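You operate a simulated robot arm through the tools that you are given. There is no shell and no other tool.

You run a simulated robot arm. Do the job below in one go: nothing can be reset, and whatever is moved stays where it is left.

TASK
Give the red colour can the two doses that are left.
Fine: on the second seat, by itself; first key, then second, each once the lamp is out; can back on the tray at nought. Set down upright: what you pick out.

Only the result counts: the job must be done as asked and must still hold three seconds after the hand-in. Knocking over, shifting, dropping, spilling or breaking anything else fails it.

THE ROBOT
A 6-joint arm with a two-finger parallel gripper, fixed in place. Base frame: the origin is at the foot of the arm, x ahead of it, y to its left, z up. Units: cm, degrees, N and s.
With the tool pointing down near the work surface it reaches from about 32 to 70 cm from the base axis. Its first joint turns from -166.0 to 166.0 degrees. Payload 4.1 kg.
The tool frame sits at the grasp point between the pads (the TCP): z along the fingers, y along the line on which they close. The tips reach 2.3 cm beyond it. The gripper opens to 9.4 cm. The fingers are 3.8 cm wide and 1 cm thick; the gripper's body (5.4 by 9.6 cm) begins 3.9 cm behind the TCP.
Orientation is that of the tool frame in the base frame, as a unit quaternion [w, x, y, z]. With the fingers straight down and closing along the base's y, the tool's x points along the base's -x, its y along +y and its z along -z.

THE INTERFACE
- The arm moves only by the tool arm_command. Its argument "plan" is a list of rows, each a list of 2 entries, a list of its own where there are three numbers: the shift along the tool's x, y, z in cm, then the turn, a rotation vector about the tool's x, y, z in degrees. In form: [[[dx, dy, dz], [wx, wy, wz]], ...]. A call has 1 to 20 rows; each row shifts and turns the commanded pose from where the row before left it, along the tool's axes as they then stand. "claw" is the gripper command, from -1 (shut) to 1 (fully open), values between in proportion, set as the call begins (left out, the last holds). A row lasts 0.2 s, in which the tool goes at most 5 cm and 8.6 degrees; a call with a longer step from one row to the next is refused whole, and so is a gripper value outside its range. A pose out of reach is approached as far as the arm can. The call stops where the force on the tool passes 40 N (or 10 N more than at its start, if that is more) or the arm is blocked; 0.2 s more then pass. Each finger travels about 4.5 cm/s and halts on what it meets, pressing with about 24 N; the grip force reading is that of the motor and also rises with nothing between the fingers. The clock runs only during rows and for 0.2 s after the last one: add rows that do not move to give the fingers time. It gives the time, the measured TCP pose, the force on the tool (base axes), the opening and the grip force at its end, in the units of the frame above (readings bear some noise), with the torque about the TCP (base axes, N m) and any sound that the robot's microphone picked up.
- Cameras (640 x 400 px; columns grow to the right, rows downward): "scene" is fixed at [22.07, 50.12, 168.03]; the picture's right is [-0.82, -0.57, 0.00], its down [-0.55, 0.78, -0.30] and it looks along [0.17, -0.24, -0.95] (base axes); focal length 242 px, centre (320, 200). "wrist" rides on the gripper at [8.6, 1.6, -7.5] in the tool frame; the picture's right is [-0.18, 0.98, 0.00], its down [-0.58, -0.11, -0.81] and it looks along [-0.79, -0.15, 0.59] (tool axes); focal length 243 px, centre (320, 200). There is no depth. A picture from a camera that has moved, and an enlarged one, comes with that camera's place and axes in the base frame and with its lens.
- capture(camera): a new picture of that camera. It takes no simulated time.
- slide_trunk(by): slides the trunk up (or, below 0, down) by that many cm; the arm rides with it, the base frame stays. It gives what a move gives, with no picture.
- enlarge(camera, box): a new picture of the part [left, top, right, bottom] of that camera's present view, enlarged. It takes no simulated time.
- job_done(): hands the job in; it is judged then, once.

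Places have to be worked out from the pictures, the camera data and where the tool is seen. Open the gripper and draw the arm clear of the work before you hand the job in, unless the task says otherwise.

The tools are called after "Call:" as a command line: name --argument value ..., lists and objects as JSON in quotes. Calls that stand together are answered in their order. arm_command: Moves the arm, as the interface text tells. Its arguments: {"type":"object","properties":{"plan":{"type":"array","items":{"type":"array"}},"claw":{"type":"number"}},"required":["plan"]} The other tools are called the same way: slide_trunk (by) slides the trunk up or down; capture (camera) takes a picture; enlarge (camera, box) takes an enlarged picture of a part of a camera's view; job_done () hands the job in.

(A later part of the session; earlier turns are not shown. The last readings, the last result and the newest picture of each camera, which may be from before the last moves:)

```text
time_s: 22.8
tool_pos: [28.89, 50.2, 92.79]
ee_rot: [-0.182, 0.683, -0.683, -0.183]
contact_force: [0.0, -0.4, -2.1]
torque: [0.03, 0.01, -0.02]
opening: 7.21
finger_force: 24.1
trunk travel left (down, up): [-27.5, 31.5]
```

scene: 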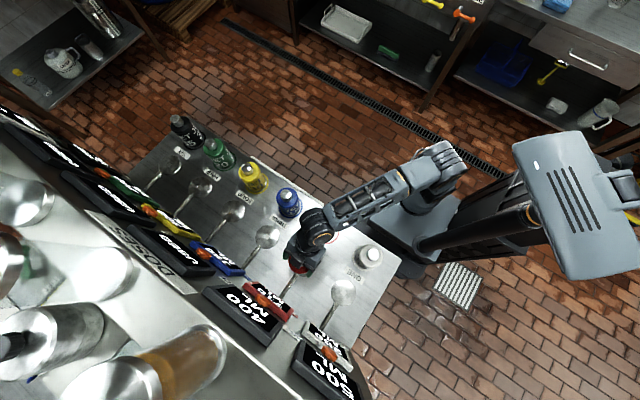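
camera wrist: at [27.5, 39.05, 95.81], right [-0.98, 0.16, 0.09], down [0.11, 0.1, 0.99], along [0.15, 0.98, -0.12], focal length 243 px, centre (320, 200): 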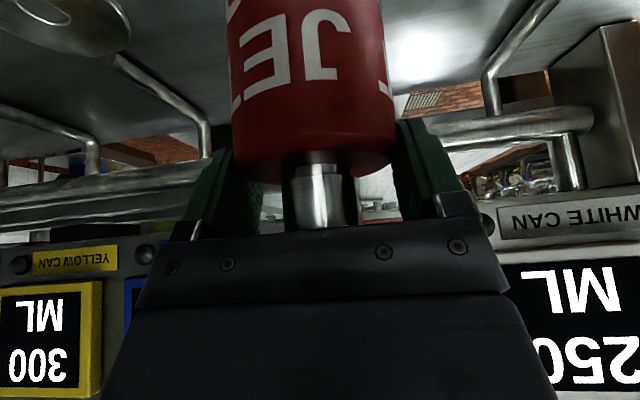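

Still free (-2 N). I keep lowering in small calls.

Call:
arm_command --plan '[[[0.06, 0, 0.104], [0, 0, 0]], [[0.06, 0, 0.104], [0, 0, 0]], [[0, 0, 0], [0, 0, 0]]]' --claw -1

Call:
arm_command --plan '[[[0.06, 0, 0.104], [0, 0, 0]], [[0.06, 0, 0.104], [0, 0, 0]], [[0, 0, 0], [0, 0, 0]]]' --claw -1

Call:
capture --camera "wrist"

Call:
enlarge --camera "scene" --box '[275, 235, 335, 285]'

```text
time_s: 23.6
tool_pos: [28.99, 50.15, 92.45]
ee_rot: [-0.183, 0.683, -0.683, -0.182]
contact_force: [-0.1, -0.3, -3.0]
torque: [-0.01, 0.0, 0.06]
opening: 7.22
finger_force: 24.1
trunk travel left (down, up): [-27.5, 31.5]
```

```text
time_s: 24.4
tool_pos: [29.01, 50.1, 92.29]
ee_rot: [0.183, -0.683, 0.683, 0.183]
contact_force: [-0.5, 0.6, -2.4]
torque: [0.0, -0.03, -0.01]
opening: 7.23
finger_force: 23.7
trunk travel left (down, up): [-27.5, 31.5]
```

```text
taken
camera wrist: at [27.5, 38.96, 94.59], right [-0.98, 0.16, 0.09], down [0.11, 0.1, 0.99], along [0.15, 0.98, -0.12], focal length 243 px, centre (320, 200)
```

wrist: 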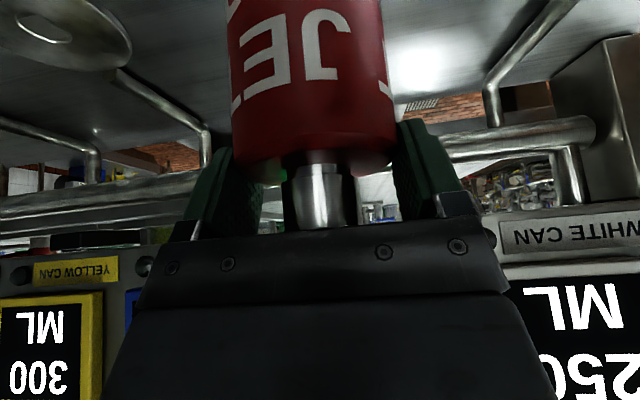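

```text
8.00 times, centred on (305, 260) of scene
camera zoom: at [22.07, 50.12, 168.03], right [-0.82, -0.57, 0.0], down [-0.55, 0.78, -0.3], along [0.17, -0.24, -0.95], focal length 1939 px, centre (440, -280)
```

zoom: 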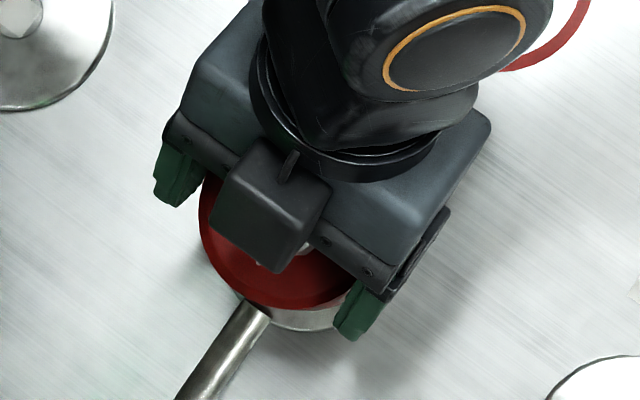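

Centred and still free; I continue down.

Call:
arm_command --plan '[[[0.06, 0, 0.104], [0, 0, 0]], [[0.06, 0, 0.104], [0, 0, 0]], [[0, 0, 0], [0, 0, 0]]]' --claw -1

Call:
arm_command --plan '[[[0.05, 0, 0.087], [0, 0, 0]], [[0, 0, 0], [0, 0, 0]]]' --claw -1

Call:
arm_command --plan '[[[0.05, 0, 0.087], [0, 0, 0]], [[0, 0, 0], [0, 0, 0]]]' --claw -1

```text
time_s: 25.2
tool_pos: [29.04, 50.19, 92.25]
ee_rot: [-0.184, 0.683, -0.683, -0.184]
contact_force: [-2.1, -0.6, 6.7]
torque: [-0.38, 0.28, -0.01]
opening: 7.22
finger_force: 23.8
trunk travel left (down, up): [-27.5, 31.5]
```

```text
time_s: 25.8
tool_pos: [28.93, 50.27, 92.22]
ee_rot: [-0.186, 0.683, -0.682, -0.185]
contact_force: [0.6, 3.1, 19.8]
torque: [-0.32, 0.22, 0.07]
opening: 7.23
finger_force: 23.8
trunk travel left (down, up): [-27.5, 31.5]
```

```text
time_s: 26.4
tool_pos: [29.07, 50.04, 91.98]
ee_rot: [0.185, -0.682, 0.683, 0.183]
contact_force: [2.3, 3.6, 20.0]
torque: [0.03, 0.17, 0.08]
opening: 7.23
finger_force: 24.4
trunk travel left (down, up): [-27.5, 31.5]
```

Contact was made at TCP z≈92.2 (+20 N pressing), so the can sits on the seat. I ease back by 0.15 cm and open the gripper.

Call:
arm_command --plan '[[[-0.08, 0, -0.13], [0, 0, 0]], [[0, 0, 0], [0, 0, 0]]]' --claw -1

Call:
arm_command --plan '[[[0, 0, 0], [0, 0, 0]], [[0, 0, 0], [0, 0, 0]], [[0, 0, 0], [0, 0, 0]], [[0, 0, 0], [0, 0, 0]]]' --claw 1

Call:
capture --camera "wrist"

Call:
enlarge --camera "scene" --box '[275, 235, 335, 285]'

```text
time_s: 27.0
tool_pos: [28.92, 50.16, 91.93]
ee_rot: [0.182, -0.683, 0.683, 0.182]
contact_force: [1.4, -1.5, 10.3]
torque: [0.06, -0.31, -0.03]
opening: 7.23
finger_force: 24.3
trunk travel left (down, up): [-27.5, 31.5]
```

```text
time_s: 28.0
tool_pos: [29.01, 50.27, 92.14]
ee_rot: [-0.183, 0.683, -0.683, -0.183]
contact_force: [-0.3, -0.1, -0.6]
torque: [0.01, -0.01, 0.02]
opening: 9.41
finger_force: 0.1
trunk travel left (down, up): [-27.5, 31.5]
```

```text
taken
camera wrist: at [27.47, 39.03, 94.34], right [-0.98, 0.16, 0.09], down [0.11, 0.1, 0.99], along [0.15, 0.98, -0.12], focal length 243 px, centre (320, 200)
```

wrist: 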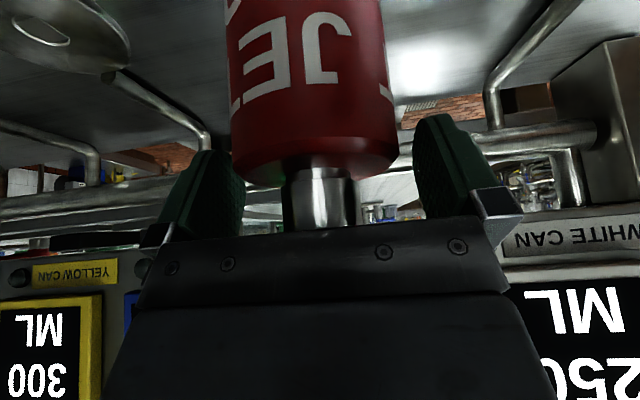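

```text
8.00 times, centred on (305, 260) of scene
camera zoom: at [22.07, 50.12, 168.03], right [-0.82, -0.57, 0.0], down [-0.55, 0.78, -0.3], along [0.17, -0.24, -0.95], focal length 1939 px, centre (440, -280)
```

zoom: 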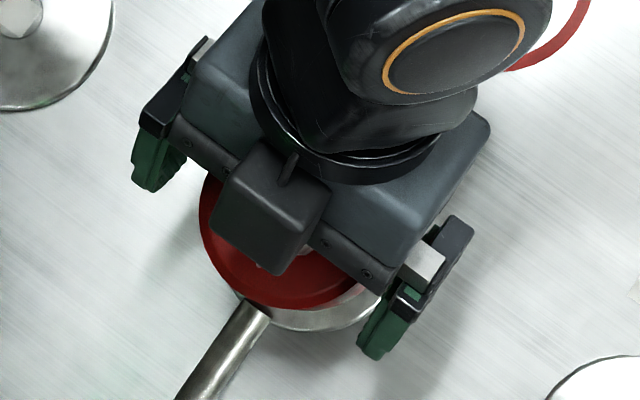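

Released, and the can stands on the disc. I withdraw straight up, then back, and look at it.

Call:
arm_command --plan '[[[-0.5, 0, -0.87], [0, 0, 0]], [[-0.75, 0, -1.3], [0, 0, 0]], [[-1, 0, -1.73], [0, 0, 0]], [[-1, 0, -1.73], [0, 0, 0]], [[-1, 0, -1.73], [0, 0, 0]], [[2.6, 0, -1.5], [0, 0, 0]], [[2.6, 0, -1.5], [0, 0, 0]], [[2.6, 0, -1.5], [0, 0, 0]], [[2.6, 0, -1.5], [0, 0, 0]], [[2.6, 0, -1.5], [0, 0, 0]], [[2.6, 0, -1.5], [0, 0, 0]], [[0, 0, 0], [0, 0, 0]]]' --claw 1

Call:
capture --camera "wrist"

Call:
enlarge --camera "scene" --box '[265, 225, 345, 285]'

```text
time_s: 30.6
tool_pos: [28.95, 32.03, 100.69]
ee_rot: [0.183, -0.683, 0.684, 0.183]
contact_force: [-0.1, 0.9, 0.0]
torque: [-0.01, -0.02, -0.02]
opening: 9.39
finger_force: 0.1
trunk travel left (down, up): [-27.5, 31.5]
```

```text
taken
camera wrist: at [27.51, 20.8, 102.92], right [-0.98, 0.16, 0.09], down [0.11, 0.1, 0.99], along [0.15, 0.98, -0.12], focal length 243 px, centre (320, 200)
```

wrist: 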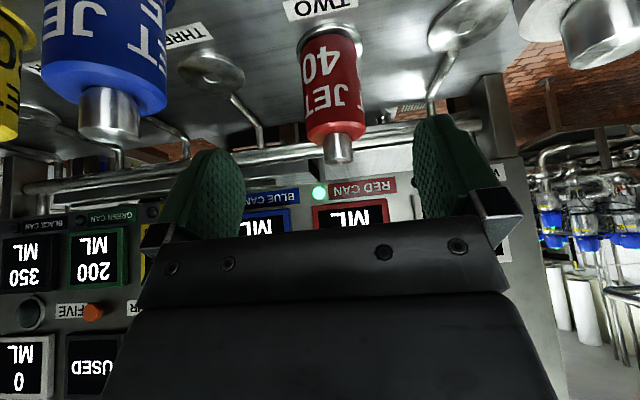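

```text
6.67 times, centred on (305, 255) of scene
camera zoom: at [22.07, 50.12, 168.03], right [-0.82, -0.57, 0.0], down [-0.55, 0.78, -0.3], along [0.17, -0.24, -0.95], focal length 1616 px, centre (420, -167)
```

zoom: 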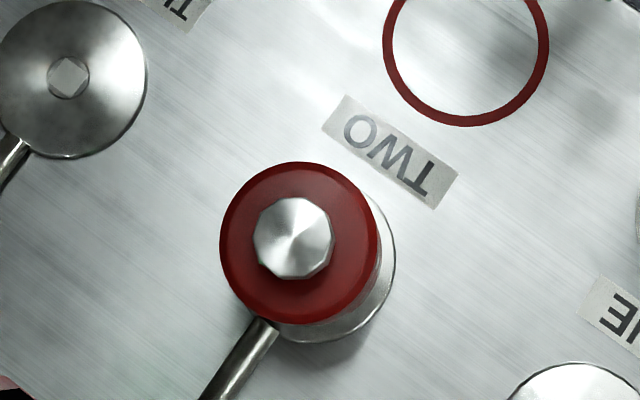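

The RED CAN lamp is lit green, so the seat has recognised the can, and POT is 0 with its lamp dark. I raise the arm between stations ONE and TWO to measure the keys.

Call:
arm_command --plan '[[[-2.04, 1.41, -2.53], [0, 0, 0]], [[-2.04, 1.41, -2.53], [0, 0, 0]], [[-2.04, 1.41, -2.53], [0, 0, 0]], [[-2.04, 1.41, -2.53], [0, 0, 0]], [[-2.04, 1.41, -2.53], [0, 0, 0]], [[-2.04, 1.41, -2.53], [0, 0, 0]], [[0, 0, 0], [0, 0, 0]]]' --claw 1

Call:
capture --camera "wrist"

Call:
enlarge --camera "wrist" --box '[220, 80, 440, 240]'

Call:
capture --camera "scene"

```text
time_s: 32.2
tool_pos: [20.62, 35.3, 119.77]
ee_rot: [0.183, -0.682, 0.684, 0.183]
contact_force: [0.2, 1.1, 0.0]
torque: [0.01, -0.01, 0.03]
opening: 9.43
finger_force: 0.2
trunk travel left (down, up): [-27.5, 31.5]
```

```text
taken
camera wrist: at [19.03, 24.11, 122.14], right [-0.98, 0.16, 0.09], down [0.11, 0.1, 0.99], along [0.15, 0.98, -0.12], focal length 243 px, centre (320, 200)
```

wrist: 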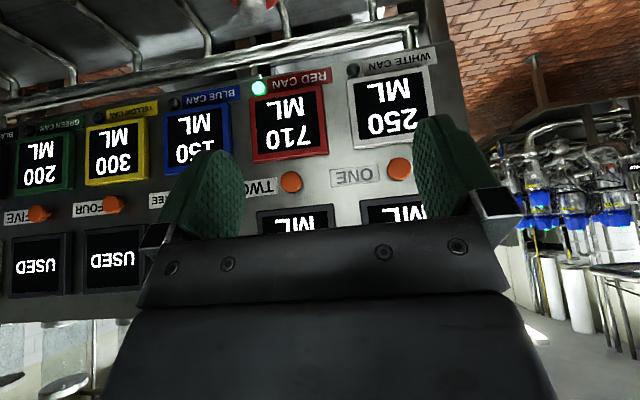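

```text
2.50 times, centred on (330, 160) of wrist
camera zoom: at [19.03, 24.11, 122.14], right [-0.98, 0.16, 0.09], down [0.11, 0.1, 0.99], along [0.15, 0.98, -0.12], focal length 606 px, centre (295, 300)
```

zoom: 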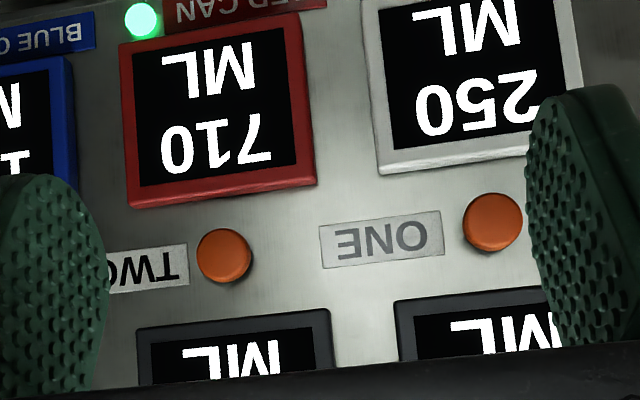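

```text
taken
```

scene: 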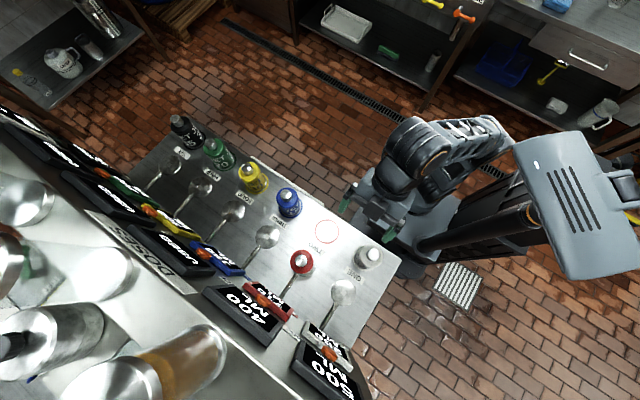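

Key ONE lies at about (12.4, 61, 114.25) and key TWO at (28.9, 61, 114.25), with clear gaps to the displays. I close the gripper, move in front of key ONE and swing the tool to horizontal (+y).

Call:
arm_command --plan '[[[-1.7, 1.64, 2.25], [0, 0, 0]], [[-1.7, 1.64, 2.25], [0, 0, 0]], [[-1.7, 1.64, 2.25], [0, 0, 0]], [[-1.7, 1.64, 2.25], [0, 0, 0]], [[-1.7, 1.64, 2.25], [0, 0, 0]], [[0, 0, 0], [0, -7.5, 0]], [[0, 0, 0], [0, -7.5, 0]], [[0, 0, 0], [0, -7.5, 0]], [[0, 0, 0], [0, -7.5, 0]], [[0, 0, 0], [0, -7.5, 0]], [[0, 0, 0], [0, -7.5, 0]], [[0, 0, 0], [0, -7.5, 0]], [[0, 0, 0], [0, -7.5, 0]], [[0, 0, 0], [0, 0, 0]], [[0, 0, 0], [0, 0, 0]]]' --claw -1

Call:
capture --camera "wrist"

Call:
capture --camera "scene"

```text
time_s: 35.4
tool_pos: [11.87, 48.26, 114.22]
ee_rot: [-0.472, 0.526, -0.514, -0.486]
contact_force: [-0.1, 0.4, 0.8]
torque: [0.01, 0.0, -0.01]
opening: 0.0
finger_force: 23.8
out of reach, approached as far as the arm can: row 13
trunk travel left (down, up): [-27.5, 31.5]
```

```text
taken
camera wrist: at [10.55, 40.03, 106.41], right [-0.98, -0.01, 0.19], down [0.13, -0.75, 0.65], along [0.13, 0.66, 0.74], focal length 243 px, centre (320, 200)
```

wrist: 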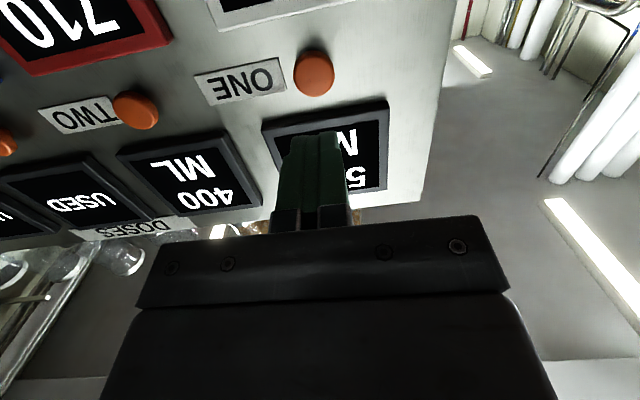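

```text
taken
```

scene: 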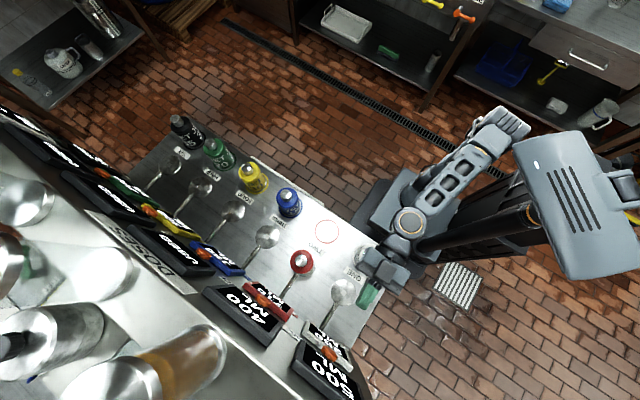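

Tool nearly horizontal and key ONE measured again at (12.3, 61, 114.3). I advance along the tool until the tips are about 3 cm from the key and check alignment.

Call:
arm_command --plan '[[[0, 0, 1.7], [0, 0, 0]], [[0, 0, 1.7], [0, 0, 0]], [[0, 0, 1.7], [0, 0, 0]], [[0, 0, 1.2], [0, 0, 0]], [[0, 0, 0], [0, 0, 0]], [[0, 0, 0], [0, 0, 0]]]' --claw -1

Call:
capture --camera "wrist"

Call:
enlarge --camera "scene" --box '[280, 260, 400, 400]'

```text
time_s: 36.8
tool_pos: [11.72, 54.53, 113.66]
ee_rot: [-0.472, 0.526, -0.514, -0.486]
contact_force: [0.3, 0.2, 0.0]
torque: [-0.01, -0.01, 0.01]
opening: 0.0
finger_force: 24.0
trunk travel left (down, up): [-27.5, 31.5]
```

```text
taken
camera wrist: at [10.41, 46.37, 105.82], right [-0.98, -0.01, 0.19], down [0.13, -0.75, 0.65], along [0.13, 0.66, 0.74], focal length 243 px, centre (320, 200)
```

wrist: 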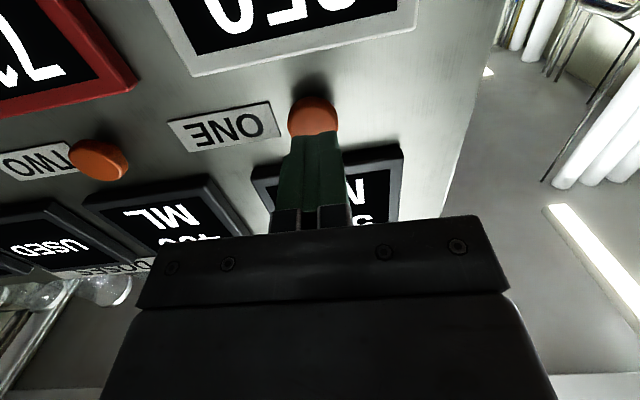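

```text
2.86 times, centred on (340, 330) of scene
camera zoom: at [22.07, 50.12, 168.03], right [-0.82, -0.57, 0.0], down [-0.55, 0.78, -0.3], along [0.17, -0.24, -0.95], focal length 692 px, centre (263, -171)
```

zoom: 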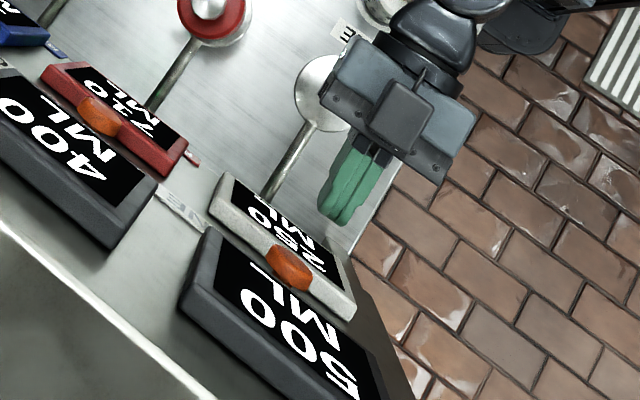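

The tool axis drops slightly, so I correct by +0.7 in x and +1.0 in z, then approach the key.

Call:
arm_command --plan '[[[-1.0, -0.7, 0], [0, 0, 0]], [[0, 0, 0.7], [0, 0, 0]], [[0, 0, 0.7], [0, 0, 0]], [[0, 0, 0.6], [0, 0, 0]], [[0, 0, 0], [0, 0, 0]]]' --claw -1

Call:
capture --camera "wrist"

Call:
enlarge --camera "scene" --box '[280, 300, 380, 400]'

```text
time_s: 38.0
tool_pos: [12.33, 56.7, 114.6]
ee_rot: [-0.473, 0.526, -0.515, -0.485]
contact_force: [0.0, 0.4, 0.2]
torque: [0.01, -0.01, -0.02]
opening: 0.01
finger_force: 23.8
trunk travel left (down, up): [-27.5, 31.5]
```

```text
taken
camera wrist: at [10.99, 48.49, 106.73], right [-0.98, -0.01, 0.19], down [0.13, -0.75, 0.65], along [0.13, 0.66, 0.74], focal length 243 px, centre (320, 200)
```

wrist: 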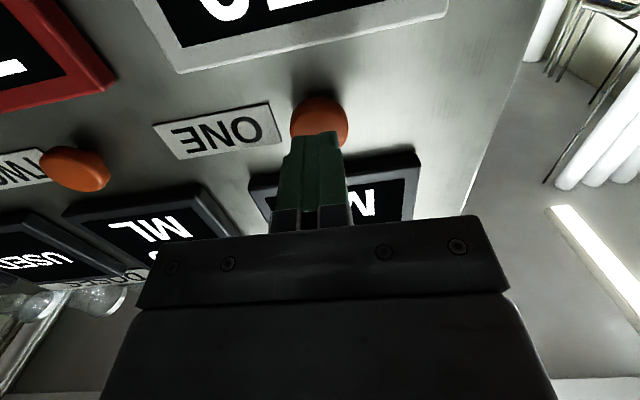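

```text
4.00 times, centred on (330, 350) of scene
camera zoom: at [22.07, 50.12, 168.03], right [-0.82, -0.57, 0.0], down [-0.55, 0.78, -0.3], along [0.17, -0.24, -0.95], focal length 969 px, centre (280, -400)
```

zoom: 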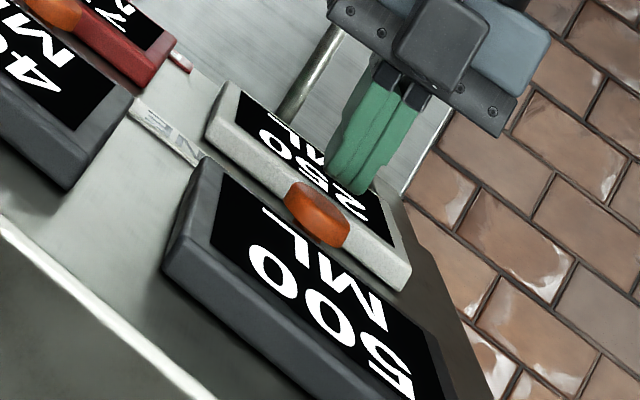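

Tips are about 1–2 cm short of the key and lined up. I press forward in small steps.

Call:
arm_command --plan '[[[-0.02, 0, 0.25], [0, 0, 0]], [[-0.02, 0, 0.25], [0, 0, 0]], [[-0.02, 0, 0.25], [0, 0, 0]], [[-0.02, 0, 0.25], [0, 0, 0]], [[0, 0, 0], [0, 0, 0]]]' --claw -1

Call:
capture --camera "wrist"

Call:
enlarge --camera "scene" --box '[280, 300, 380, 400]'

```text
time_s: 39.2
tool_pos: [12.3, 57.75, 114.63]
ee_rot: [-0.472, 0.526, -0.514, -0.486]
contact_force: [-0.8, 0.5, -0.7]
torque: [-0.01, 0.01, 0.01]
opening: 0.0
finger_force: 24.5
trunk travel left (down, up): [-27.5, 31.5]
```

```text
taken
camera wrist: at [11.02, 49.47, 106.76], right [-0.98, -0.01, 0.19], down [0.13, -0.75, 0.65], along [0.13, 0.66, 0.74], focal length 243 px, centre (320, 200)
```

wrist: 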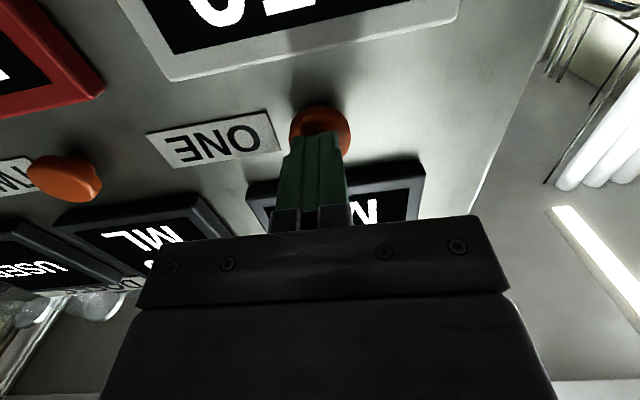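

```text
4.00 times, centred on (330, 350) of scene
camera zoom: at [22.07, 50.12, 168.03], right [-0.82, -0.57, 0.0], down [-0.55, 0.78, -0.3], along [0.17, -0.24, -0.95], focal length 969 px, centre (280, -400)
```

zoom: 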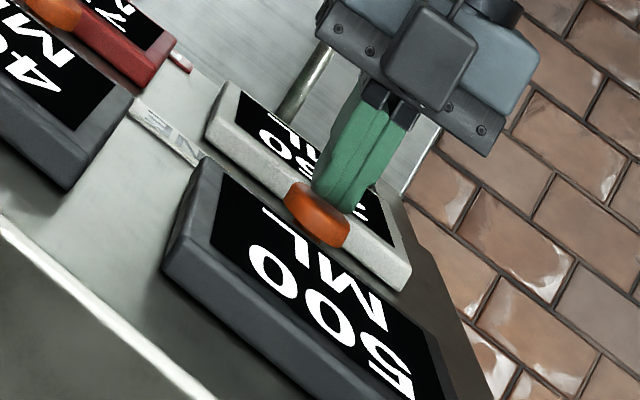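

Almost touching and well aligned; I press on in 0.2 cm steps.

Call:
arm_command --plan '[[[-0.02, 0, 0.2], [0, 0, 0]], [[-0.02, 0, 0.2], [0, 0, 0]], [[-0.02, 0, 0.2], [0, 0, 0]]]' --claw -1

Call:
enlarge --camera "scene" --box '[280, 300, 380, 400]'

```text
time_s: 40.0
tool_pos: [12.38, 58.32, 114.62]
ee_rot: [-0.473, 0.526, -0.514, -0.485]
contact_force: [0.4, -2.4, 1.6]
torque: [0.05, 0.01, -0.03]
opening: 0.0
finger_force: 24.0
trunk travel left (down, up): [-27.5, 31.5]
heard: click
```

```text
4.00 times, centred on (330, 350) of scene
camera zoom: at [22.07, 50.12, 168.03], right [-0.82, -0.57, 0.0], down [-0.55, 0.78, -0.3], along [0.17, -0.24, -0.95], focal length 969 px, centre (280, -400)
```

zoom: 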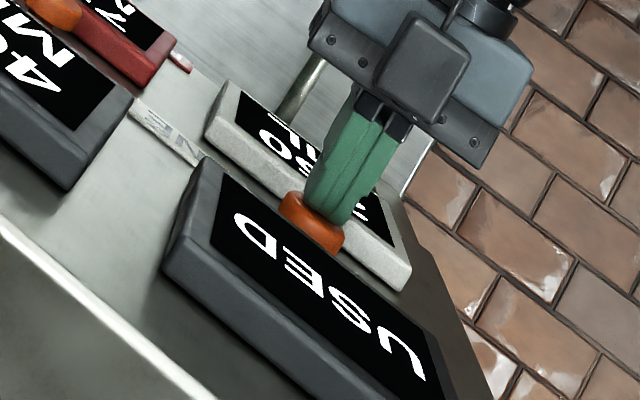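

Click: dose ONE now reads USED. I withdraw from the key and watch POT, the lamp and the red display.

Call:
arm_command --plan '[[[0, 0, -1], [0, 0, 0]], [[0, 0, -2], [0, 0, 0]], [[0, 0, -2.5], [0, 0, 0]], [[0, 0, -2.5], [0, 0, 0]]]' --claw -1

Call:
capture --camera "scene"

Call:
enlarge --camera "scene" --box '[0, 90, 120, 190]'

Call:
enlarge --camera "scene" --box '[220, 230, 340, 340]'

Call:
capture --camera "wrist"

```text
time_s: 41.0
tool_pos: [12.44, 50.19, 115.23]
ee_rot: [-0.472, 0.526, -0.513, -0.486]
contact_force: [-0.6, 0.3, -1.2]
torque: [0.02, -0.01, -0.05]
opening: 0.0
finger_force: 23.8
trunk travel left (down, up): [-27.5, 31.5]
```

```text
taken
```

scene: 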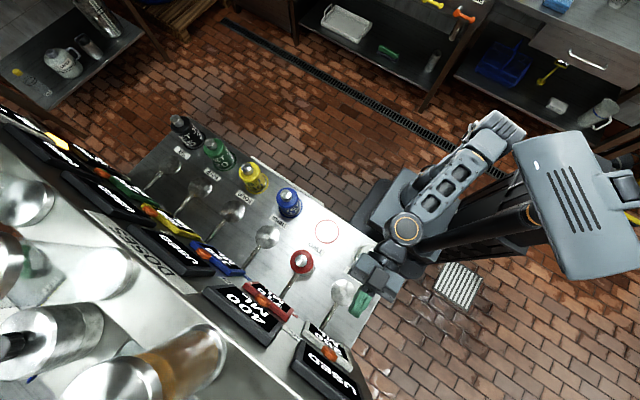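

```text
4.00 times, centred on (60, 140) of scene
camera zoom: at [22.07, 50.12, 168.03], right [-0.82, -0.57, 0.0], down [-0.55, 0.78, -0.3], along [0.17, -0.24, -0.95], focal length 969 px, centre (1360, 440)
```

zoom: 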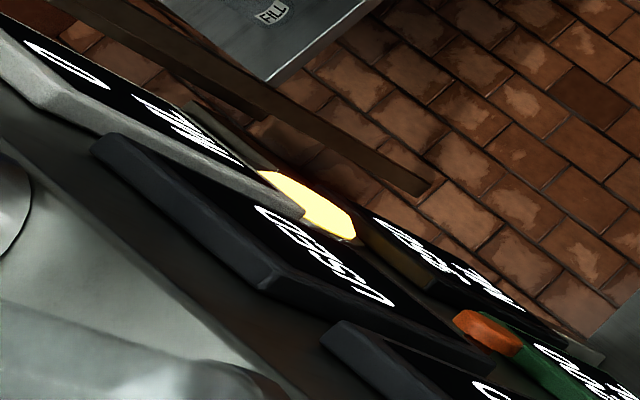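

```text
3.64 times, centred on (280, 285) of scene
camera zoom: at [22.07, 50.12, 168.03], right [-0.82, -0.57, 0.0], down [-0.55, 0.78, -0.3], along [0.17, -0.24, -0.95], focal length 881 px, centre (466, -109)
```

zoom: 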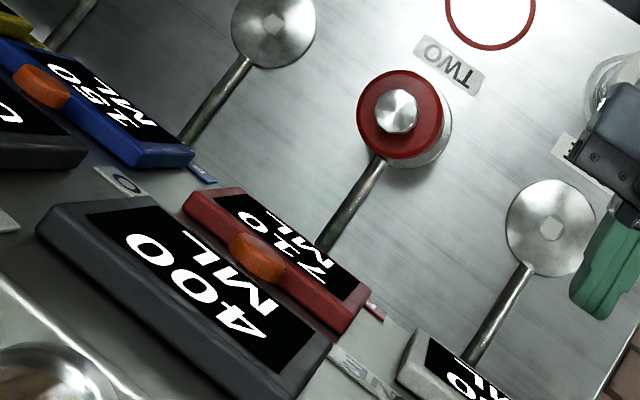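

```text
taken
camera wrist: at [11.17, 41.98, 107.36], right [-0.98, -0.01, 0.19], down [0.13, -0.75, 0.65], along [0.13, 0.66, 0.74], focal length 243 px, centre (320, 200)
```

wrist: 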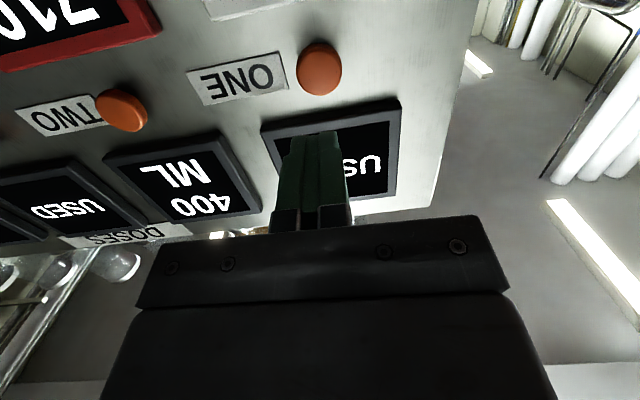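

The large lamp by POT is lit while the dose runs. Meanwhile I shift sideways to stand before key TWO and let some time pass, without touching it.

Call:
arm_command --plan '[[[0, -3.3, 0], [0, 0, 0]], [[0, -3.3, 0], [0, 0, 0]], [[0, -3.3, 0], [0, 0, 0]], [[0, -3.3, 0], [0, 0, 0]], [[0, -3.3, 0], [0, 0, 0]], [[0, 0, 0], [0, 0, 0]], [[0, 0, 0], [0, 0, 0]], [[0, 0, 0], [0, 0, 0]], [[0, 0, 0], [0, 0, 0]]]' --claw -1

Call:
capture --camera "wrist"

Call:
enlarge --camera "scene" --box '[0, 90, 120, 190]'

Call:
enlarge --camera "scene" --box '[220, 230, 340, 340]'

```text
time_s: 43.0
tool_pos: [29.03, 50.63, 115.23]
ee_rot: [-0.472, 0.526, -0.514, -0.486]
contact_force: [-0.1, -1.0, 0.1]
torque: [0.02, 0.01, 0.01]
opening: 0.02
finger_force: 24.4
trunk travel left (down, up): [-27.5, 31.5]
```

```text
taken
camera wrist: at [27.73, 42.41, 107.33], right [-0.98, -0.01, 0.19], down [0.13, -0.75, 0.65], along [0.13, 0.66, 0.74], focal length 243 px, centre (320, 200)
```

wrist: 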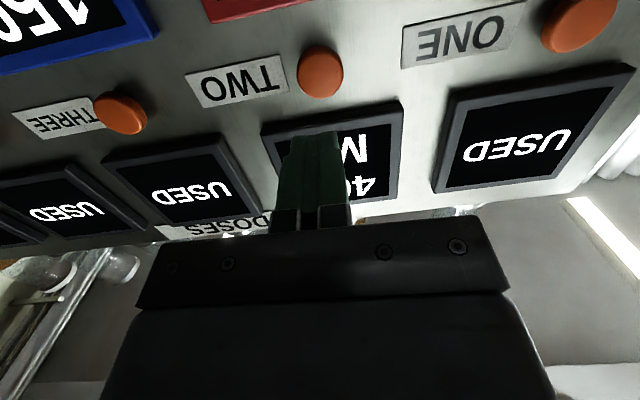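

```text
4.00 times, centred on (60, 140) of scene
camera zoom: at [22.07, 50.12, 168.03], right [-0.82, -0.57, 0.0], down [-0.55, 0.78, -0.3], along [0.17, -0.24, -0.95], focal length 969 px, centre (1360, 440)
```

zoom: 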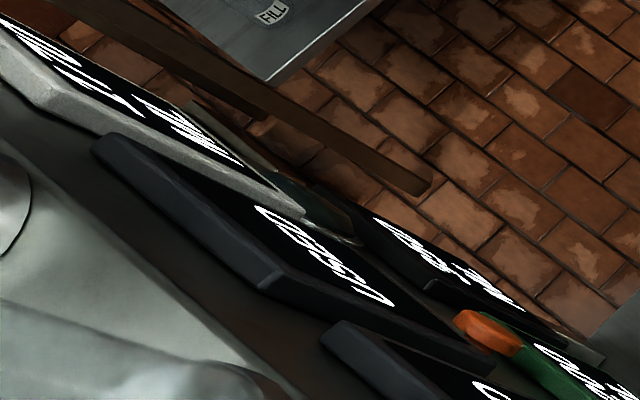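

```text
3.64 times, centred on (280, 285) of scene
camera zoom: at [22.07, 50.12, 168.03], right [-0.82, -0.57, 0.0], down [-0.55, 0.78, -0.3], along [0.17, -0.24, -0.95], focal length 881 px, centre (466, -109)
```

zoom: 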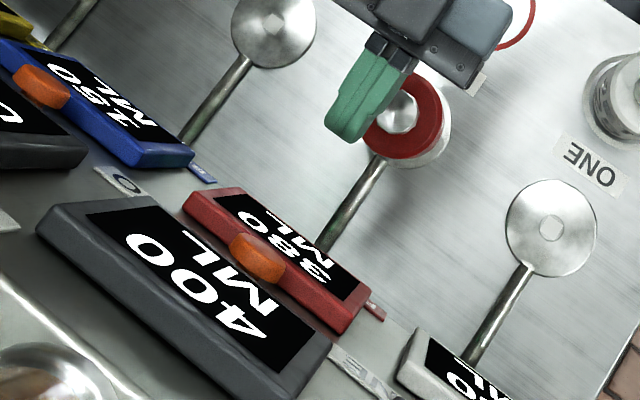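

The lamp is out again after the first dose and RED CAN dropped from 710 to 380. I need to read POT closely before pressing anything else.

Call:
enlarge --camera "scene" --box '[0, 85, 60, 135]'

Call:
enlarge --camera "scene" --box '[250, 275, 310, 325]'

Call:
enlarge --camera "scene" --box '[0, 180, 240, 400]'

```text
8.00 times, centred on (30, 110) of scene
camera zoom: at [22.07, 50.12, 168.03], right [-0.82, -0.57, 0.0], down [-0.55, 0.78, -0.3], along [0.17, -0.24, -0.95], focal length 1939 px, centre (2640, 920)
```

zoom: 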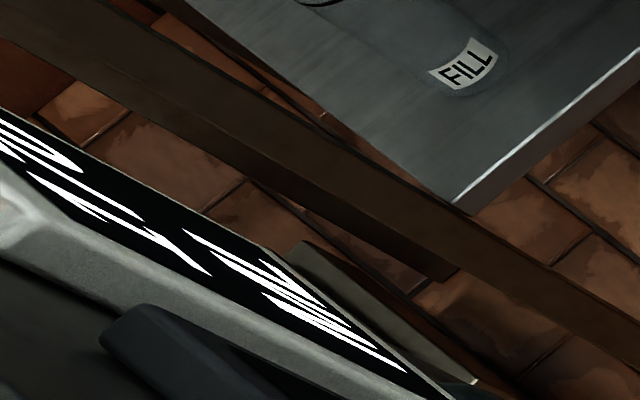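

```text
8.00 times, centred on (280, 300) of scene
camera zoom: at [22.07, 50.12, 168.03], right [-0.82, -0.57, 0.0], down [-0.55, 0.78, -0.3], along [0.17, -0.24, -0.95], focal length 1939 px, centre (640, -600)
```

zoom: 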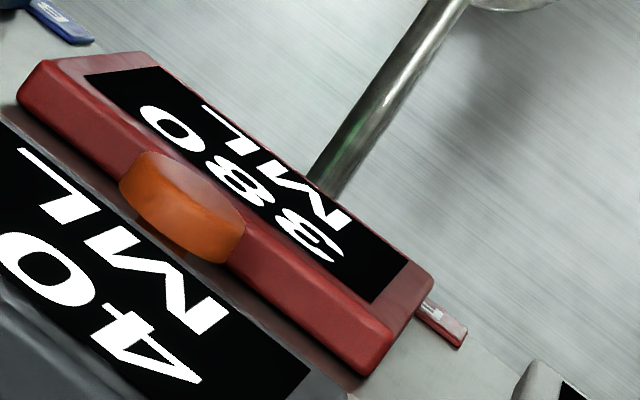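

```text
1.82 times, centred on (120, 290) of scene
camera zoom: at [22.07, 50.12, 168.03], right [-0.82, -0.57, 0.0], down [-0.55, 0.78, -0.3], along [0.17, -0.24, -0.95], focal length 441 px, centre (684, 36)
```

zoom: 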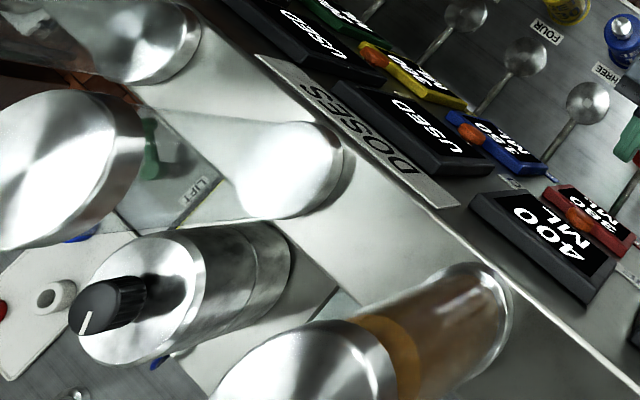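

POT appears to show a non-zero figure now, but the angle is too flat. I swing the tool back down and retreat, so the wrist camera can read POT properly and show whether it is still changing.

Call:
arm_command --plan '[[[0, 0, -1], [0, 0, 0]], [[0, 0, 0], [0, 7.2, 0]], [[0, 0, 0], [0, 7.2, 0]], [[0, 0, 0], [0, 7.2, 0]], [[0, 0, 0], [0, 7.2, 0]], [[0, 0, 0], [0, 7.2, 0]], [[0, 0, 0], [0, 7.2, 0]], [[0, 0, 0], [0, 7.2, 0]], [[0, 0, 0], [0, 5, 0]], [[2.6, 0, -1.5], [0, 0, 0]], [[2.6, 0, -1.5], [0, 0, 0]], [[2.6, 0, -1.5], [0, 0, 0]], [[2.6, 0, -1.5], [0, 0, 0]], [[2.6, 0, -1.5], [0, 0, 0]], [[2.6, 0, -1.5], [0, 0, 0]], [[0, 0, 0], [0, 0, 0]]]' --claw -1

Call:
capture --camera "wrist"

Call:
enlarge --camera "wrist" --box '[0, 200, 160, 400]'

```text
time_s: 46.4
tool_pos: [29.28, 31.3, 114.86]
ee_rot: [-0.18, 0.691, -0.675, -0.186]
contact_force: [-0.1, 0.3, -0.8]
torque: [-0.01, 0.01, -0.01]
opening: 0.0
finger_force: 23.7
out of reach, approached as far as the arm can: row 9
trunk travel left (down, up): [-27.5, 31.5]
```

```text
taken
camera wrist: at [28.06, 19.93, 117.14], right [-0.99, 0.14, 0.09], down [0.11, 0.1, 0.99], along [0.12, 0.99, -0.12], focal length 243 px, centre (320, 200)
```

wrist: 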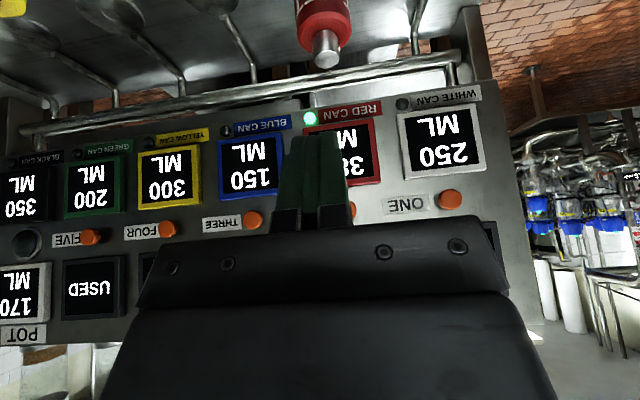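

```text
2.00 times, centred on (80, 300) of wrist
camera zoom: at [28.06, 19.93, 117.14], right [-0.99, 0.14, 0.09], down [0.11, 0.1, 0.99], along [0.12, 0.99, -0.12], focal length 485 px, centre (800, 0)
```

zoom: 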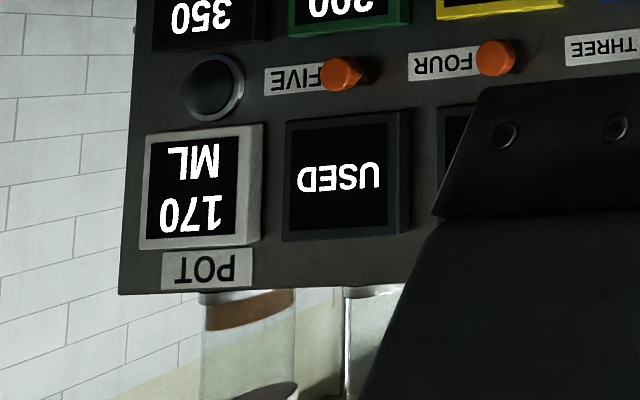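

POT now holds 170, with red at 380 (500 split 40:20). The pot's 170 joins the next dose: (400+170)×2/3 ≈ 380, which brings red to exactly nought, so the reading of the task holds up. The lamp is out, so I bring the closed gripper in front of key TWO.

Call:
arm_command --plan '[[[-2.4, 0, 1.38], [0, 0, 0]], [[-2.4, 0, 1.38], [0, 0, 0]], [[-2.4, 0, 1.38], [0, 0, 0]], [[-2.4, 0, 1.38], [0, 0, 0]], [[0, 0, 0], [0, -7.5, 0]], [[0, 0, 0], [0, -7.5, 0]], [[0, 0, 0], [0, -7.5, 0]], [[0, 0, 0], [0, -7.5, 0]], [[-1.2, 0, 2.05], [0, 0, 0]], [[-1.2, 0, 2.05], [0, 0, 0]], [[-1.1, 0, 1.96], [0, 0, 0]], [[0, 0, 0], [0, -7.5, 0]], [[0, 0, 0], [0, -7.5, 0]], [[0, 0, 0], [0, -7.5, 0]], [[0, 0, 0], [0, -3, 0]], [[0, 0, 0], [0, 0, 0]]]' --claw -1

Call:
capture --camera "wrist"

Call:
enlarge --camera "scene" --box '[220, 230, 340, 340]'

```text
time_s: 49.8
tool_pos: [28.89, 49.26, 114.81]
ee_rot: [-0.473, 0.525, -0.514, -0.486]
contact_force: [0.0, -0.2, 0.3]
torque: [-0.02, -0.01, -0.01]
opening: 0.0
finger_force: 24.3
trunk travel left (down, up): [-27.5, 31.5]
```

```text
taken
camera wrist: at [27.61, 41.12, 106.96], right [-0.98, -0.01, 0.19], down [0.13, -0.75, 0.64], along [0.13, 0.66, 0.74], focal length 243 px, centre (320, 200)
```

wrist: 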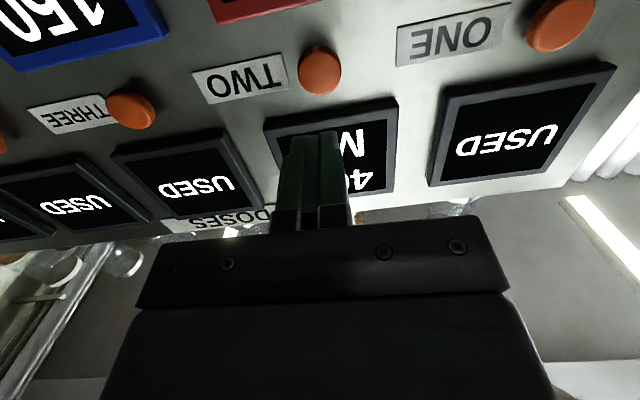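

```text
3.64 times, centred on (280, 285) of scene
camera zoom: at [22.07, 50.12, 168.03], right [-0.82, -0.57, 0.0], down [-0.55, 0.78, -0.3], along [0.17, -0.24, -0.95], focal length 881 px, centre (466, -109)
```

zoom: 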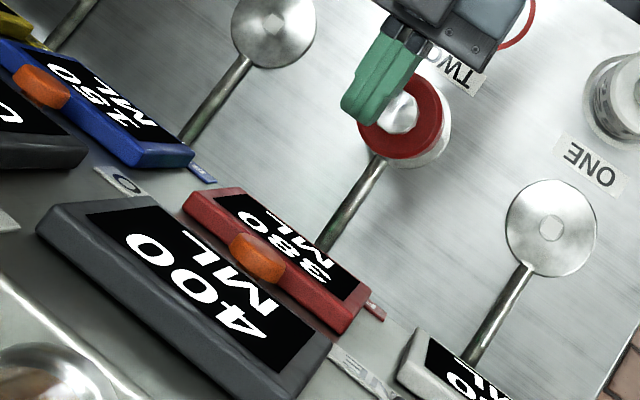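

Lamp still out and the tool squarely before key TWO (28.85, 61, 114.4). I close in to about 1.5 cm from it.

Call:
arm_command --plan '[[[-0.5, -0.25, 0], [0, 0, 0]], [[0, 0, 2], [0, 0, 0]], [[0, 0, 2], [0, 0, 0]], [[0, 0, 2], [0, 0, 0]], [[0, 0, 1.4], [0, 0, 0]], [[0, 0, 0], [0, 0, 0]]]' --claw -1

Call:
capture --camera "wrist"

Call:
enlarge --camera "scene" --box '[0, 90, 120, 190]'

```text
time_s: 51.2
tool_pos: [28.83, 56.8, 114.79]
ee_rot: [-0.473, 0.525, -0.514, -0.486]
contact_force: [0.7, 0.8, -0.2]
torque: [0.01, 0.04, 0.0]
opening: 0.0
finger_force: 24.2
trunk travel left (down, up): [-27.5, 31.5]
```

```text
taken
camera wrist: at [27.54, 48.64, 106.89], right [-0.98, -0.01, 0.19], down [0.13, -0.75, 0.64], along [0.13, 0.66, 0.74], focal length 243 px, centre (320, 200)
```

wrist: 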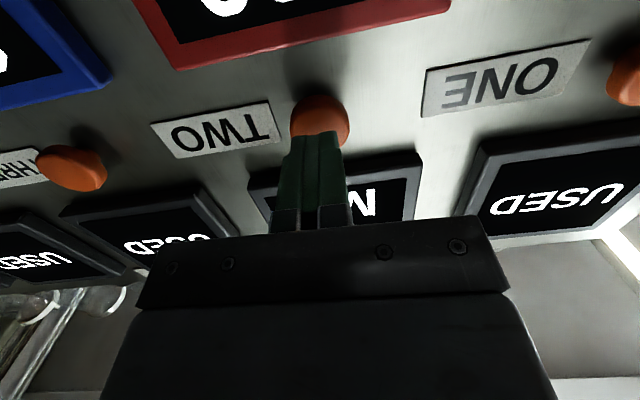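

```text
4.00 times, centred on (60, 140) of scene
camera zoom: at [22.07, 50.12, 168.03], right [-0.82, -0.57, 0.0], down [-0.55, 0.78, -0.3], along [0.17, -0.24, -0.95], focal length 969 px, centre (1360, 440)
```

zoom: 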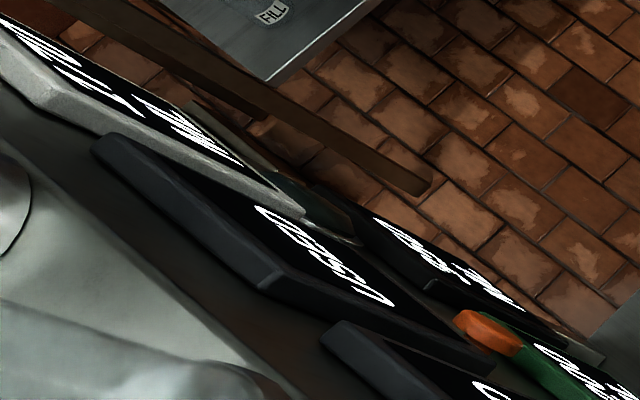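

The lamp is out and the alignment matches the first press. I press key TWO in small steps until it clicks.

Call:
arm_command --plan '[[[0, 0, 0.25], [0, 0, 0]], [[0, 0, 0.25], [0, 0, 0]], [[0, 0, 0.25], [0, 0, 0]], [[0, 0, 0.25], [0, 0, 0]], [[0, 0, 0.2], [0, 0, 0]], [[0, 0, 0.2], [0, 0, 0]]]' --claw -1

Call:
enlarge --camera "scene" --box '[220, 230, 340, 340]'

```text
time_s: 52.6
tool_pos: [28.85, 58.13, 114.7]
ee_rot: [-0.473, 0.526, -0.514, -0.486]
contact_force: [0.9, -2.2, 0.0]
torque: [0.01, 0.0, -0.02]
opening: 0.0
finger_force: 24.0
trunk travel left (down, up): [-27.5, 31.5]
```

```text
3.64 times, centred on (280, 285) of scene
camera zoom: at [22.07, 50.12, 168.03], right [-0.82, -0.57, 0.0], down [-0.55, 0.78, -0.3], along [0.17, -0.24, -0.95], focal length 881 px, centre (466, -109)
```

zoom: 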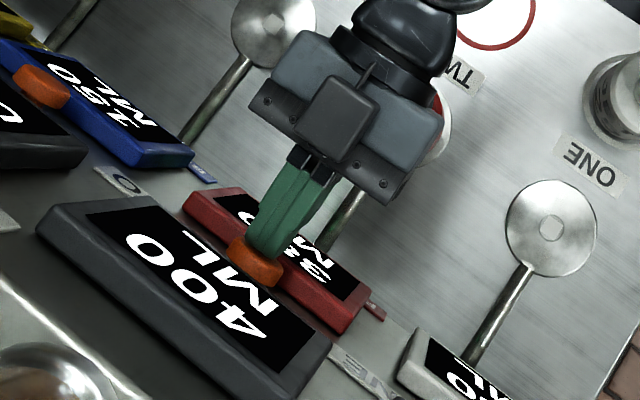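

In contact (-2 N) but not clicked yet; a little farther.

Call:
arm_command --plan '[[[0, 0, 0.15], [0, 0, 0]], [[0, 0, 0.15], [0, 0, 0]]]' --claw -1

Call:
enlarge --camera "scene" --box '[220, 230, 340, 340]'

```text
time_s: 53.2
tool_pos: [28.87, 58.49, 114.62]
ee_rot: [-0.473, 0.525, -0.515, -0.485]
contact_force: [-0.1, -3.3, 1.0]
torque: [0.05, -0.01, -0.01]
opening: 0.0
finger_force: 24.3
trunk travel left (down, up): [-27.5, 31.5]
heard: click
```

```text
3.64 times, centred on (280, 285) of scene
camera zoom: at [22.07, 50.12, 168.03], right [-0.82, -0.57, 0.0], down [-0.55, 0.78, -0.3], along [0.17, -0.24, -0.95], focal length 881 px, centre (466, -109)
```

zoom: 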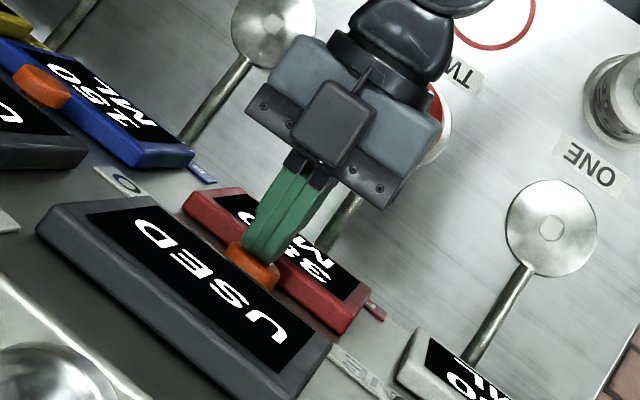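

Clicked; dose TWO reads USED. I withdraw the same way as before, and then read the red and POT displays.

Call:
arm_command --plan '[[[0, 0, -1], [0, 0, 0]], [[0, 0, -2], [0, 0, 0]], [[0, 0, -2.5], [0, 0, 0]], [[0, 0, -2.5], [0, 0, 0]], [[0, 0, -1], [0, 0, 0]], [[0, 0, 0], [0, 7.2, 0]], [[0, 0, 0], [0, 7.2, 0]], [[0, 0, 0], [0, 7.2, 0]], [[1.2, 0, -2.05], [0, 7.2, 0]], [[2.4, 0, -2.3], [0, 7.2, 0]], [[2.4, 0, -2.0], [0, 7.2, 0]], [[2.6, 0, -1.8], [0, 7.2, 0]], [[2.6, 0, -1.6], [0, 4.5, 0]], [[2.6, 0, -1.5], [0, 0, 0]], [[2.6, 0, -1.5], [0, 0, 0]], [[0, 0, 0], [0, 0, 0]]]' --claw -1

Call:
capture --camera "wrist"

Call:
enlarge --camera "scene" --box '[220, 230, 340, 340]'

```text
time_s: 56.6
tool_pos: [29.52, 28.68, 113.28]
ee_rot: [-0.183, 0.691, -0.673, -0.19]
contact_force: [-0.7, 0.3, 0.7]
torque: [-0.04, -0.03, -0.03]
opening: 0.03
finger_force: 24.1
trunk travel left (down, up): [-27.5, 31.5]
```

```text
taken
camera wrist: at [28.28, 17.29, 115.47], right [-0.99, 0.13, 0.1], down [0.11, 0.09, 0.99], along [0.12, 0.99, -0.11], focal length 243 px, centre (320, 200)
```

wrist: 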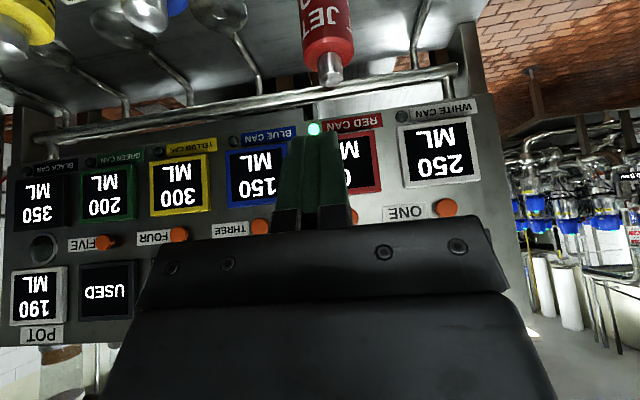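

```text
3.64 times, centred on (280, 285) of scene
camera zoom: at [22.07, 50.12, 168.03], right [-0.82, -0.57, 0.0], down [-0.55, 0.78, -0.3], along [0.17, -0.24, -0.95], focal length 881 px, centre (466, -109)
```

zoom: 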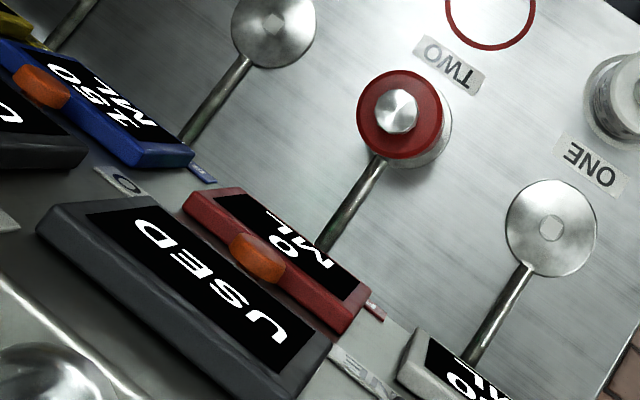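

RED CAN shows 0 ML, POT 190 and the lamp is out: dosing is complete. I square up the tool, open the gripper and move above the can on the seat.

Call:
arm_command --plan '[[[0, 0, 0], [0.78, 0, 1.35]], [[-1.58, 0.07, 2.64], [0, 0, 0]], [[-1.58, 0.07, 2.64], [0, 0, 0]], [[-1.58, 0.07, 2.64], [0, 0, 0]], [[-1.58, 0.07, 2.64], [0, 0, 0]], [[-1.58, 0.07, 2.64], [0, 0, 0]], [[-1.58, 0.07, 2.64], [0, 0, 0]], [[-1.58, 0.07, 2.64], [0, 0, 0]], [[-1.58, 0.07, 2.64], [0, 0, 0]], [[0, 0, 0], [0, 0, 0]], [[0, 0, 0], [0, 0, 0]]]' --claw 1

Call:
capture --camera "wrist"

Call:
enlarge --camera "scene" --box '[265, 225, 345, 285]'

```text
time_s: 59.0
tool_pos: [29.28, 50.27, 101.34]
ee_rot: [0.186, -0.681, 0.683, 0.188]
contact_force: [0.6, 0.2, -0.4]
torque: [-0.01, 0.0, -0.01]
opening: 9.4
finger_force: 0.1
trunk travel left (down, up): [-27.5, 31.5]
```

```text
taken
camera wrist: at [27.74, 38.92, 103.57], right [-0.98, 0.16, 0.1], down [0.11, 0.09, 0.99], along [0.15, 0.98, -0.11], focal length 243 px, centre (320, 200)
```

wrist: 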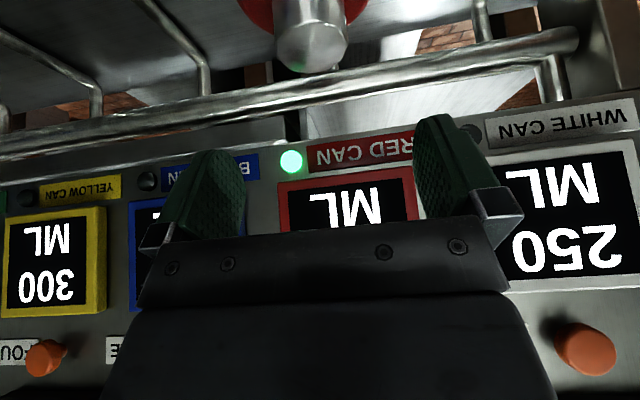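

```text
6.67 times, centred on (305, 255) of scene
camera zoom: at [22.07, 50.12, 168.03], right [-0.82, -0.57, 0.0], down [-0.55, 0.78, -0.3], along [0.17, -0.24, -0.95], focal length 1616 px, centre (420, -167)
```

zoom: 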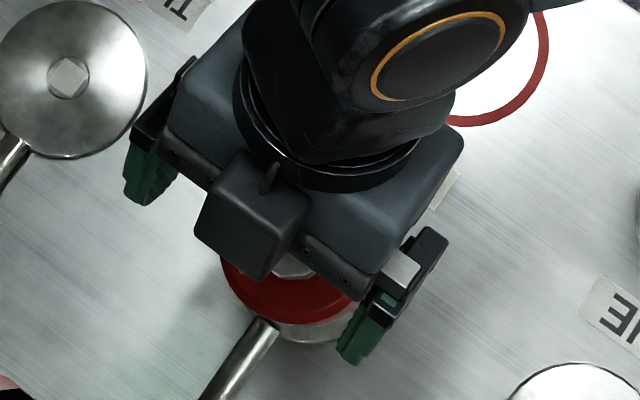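

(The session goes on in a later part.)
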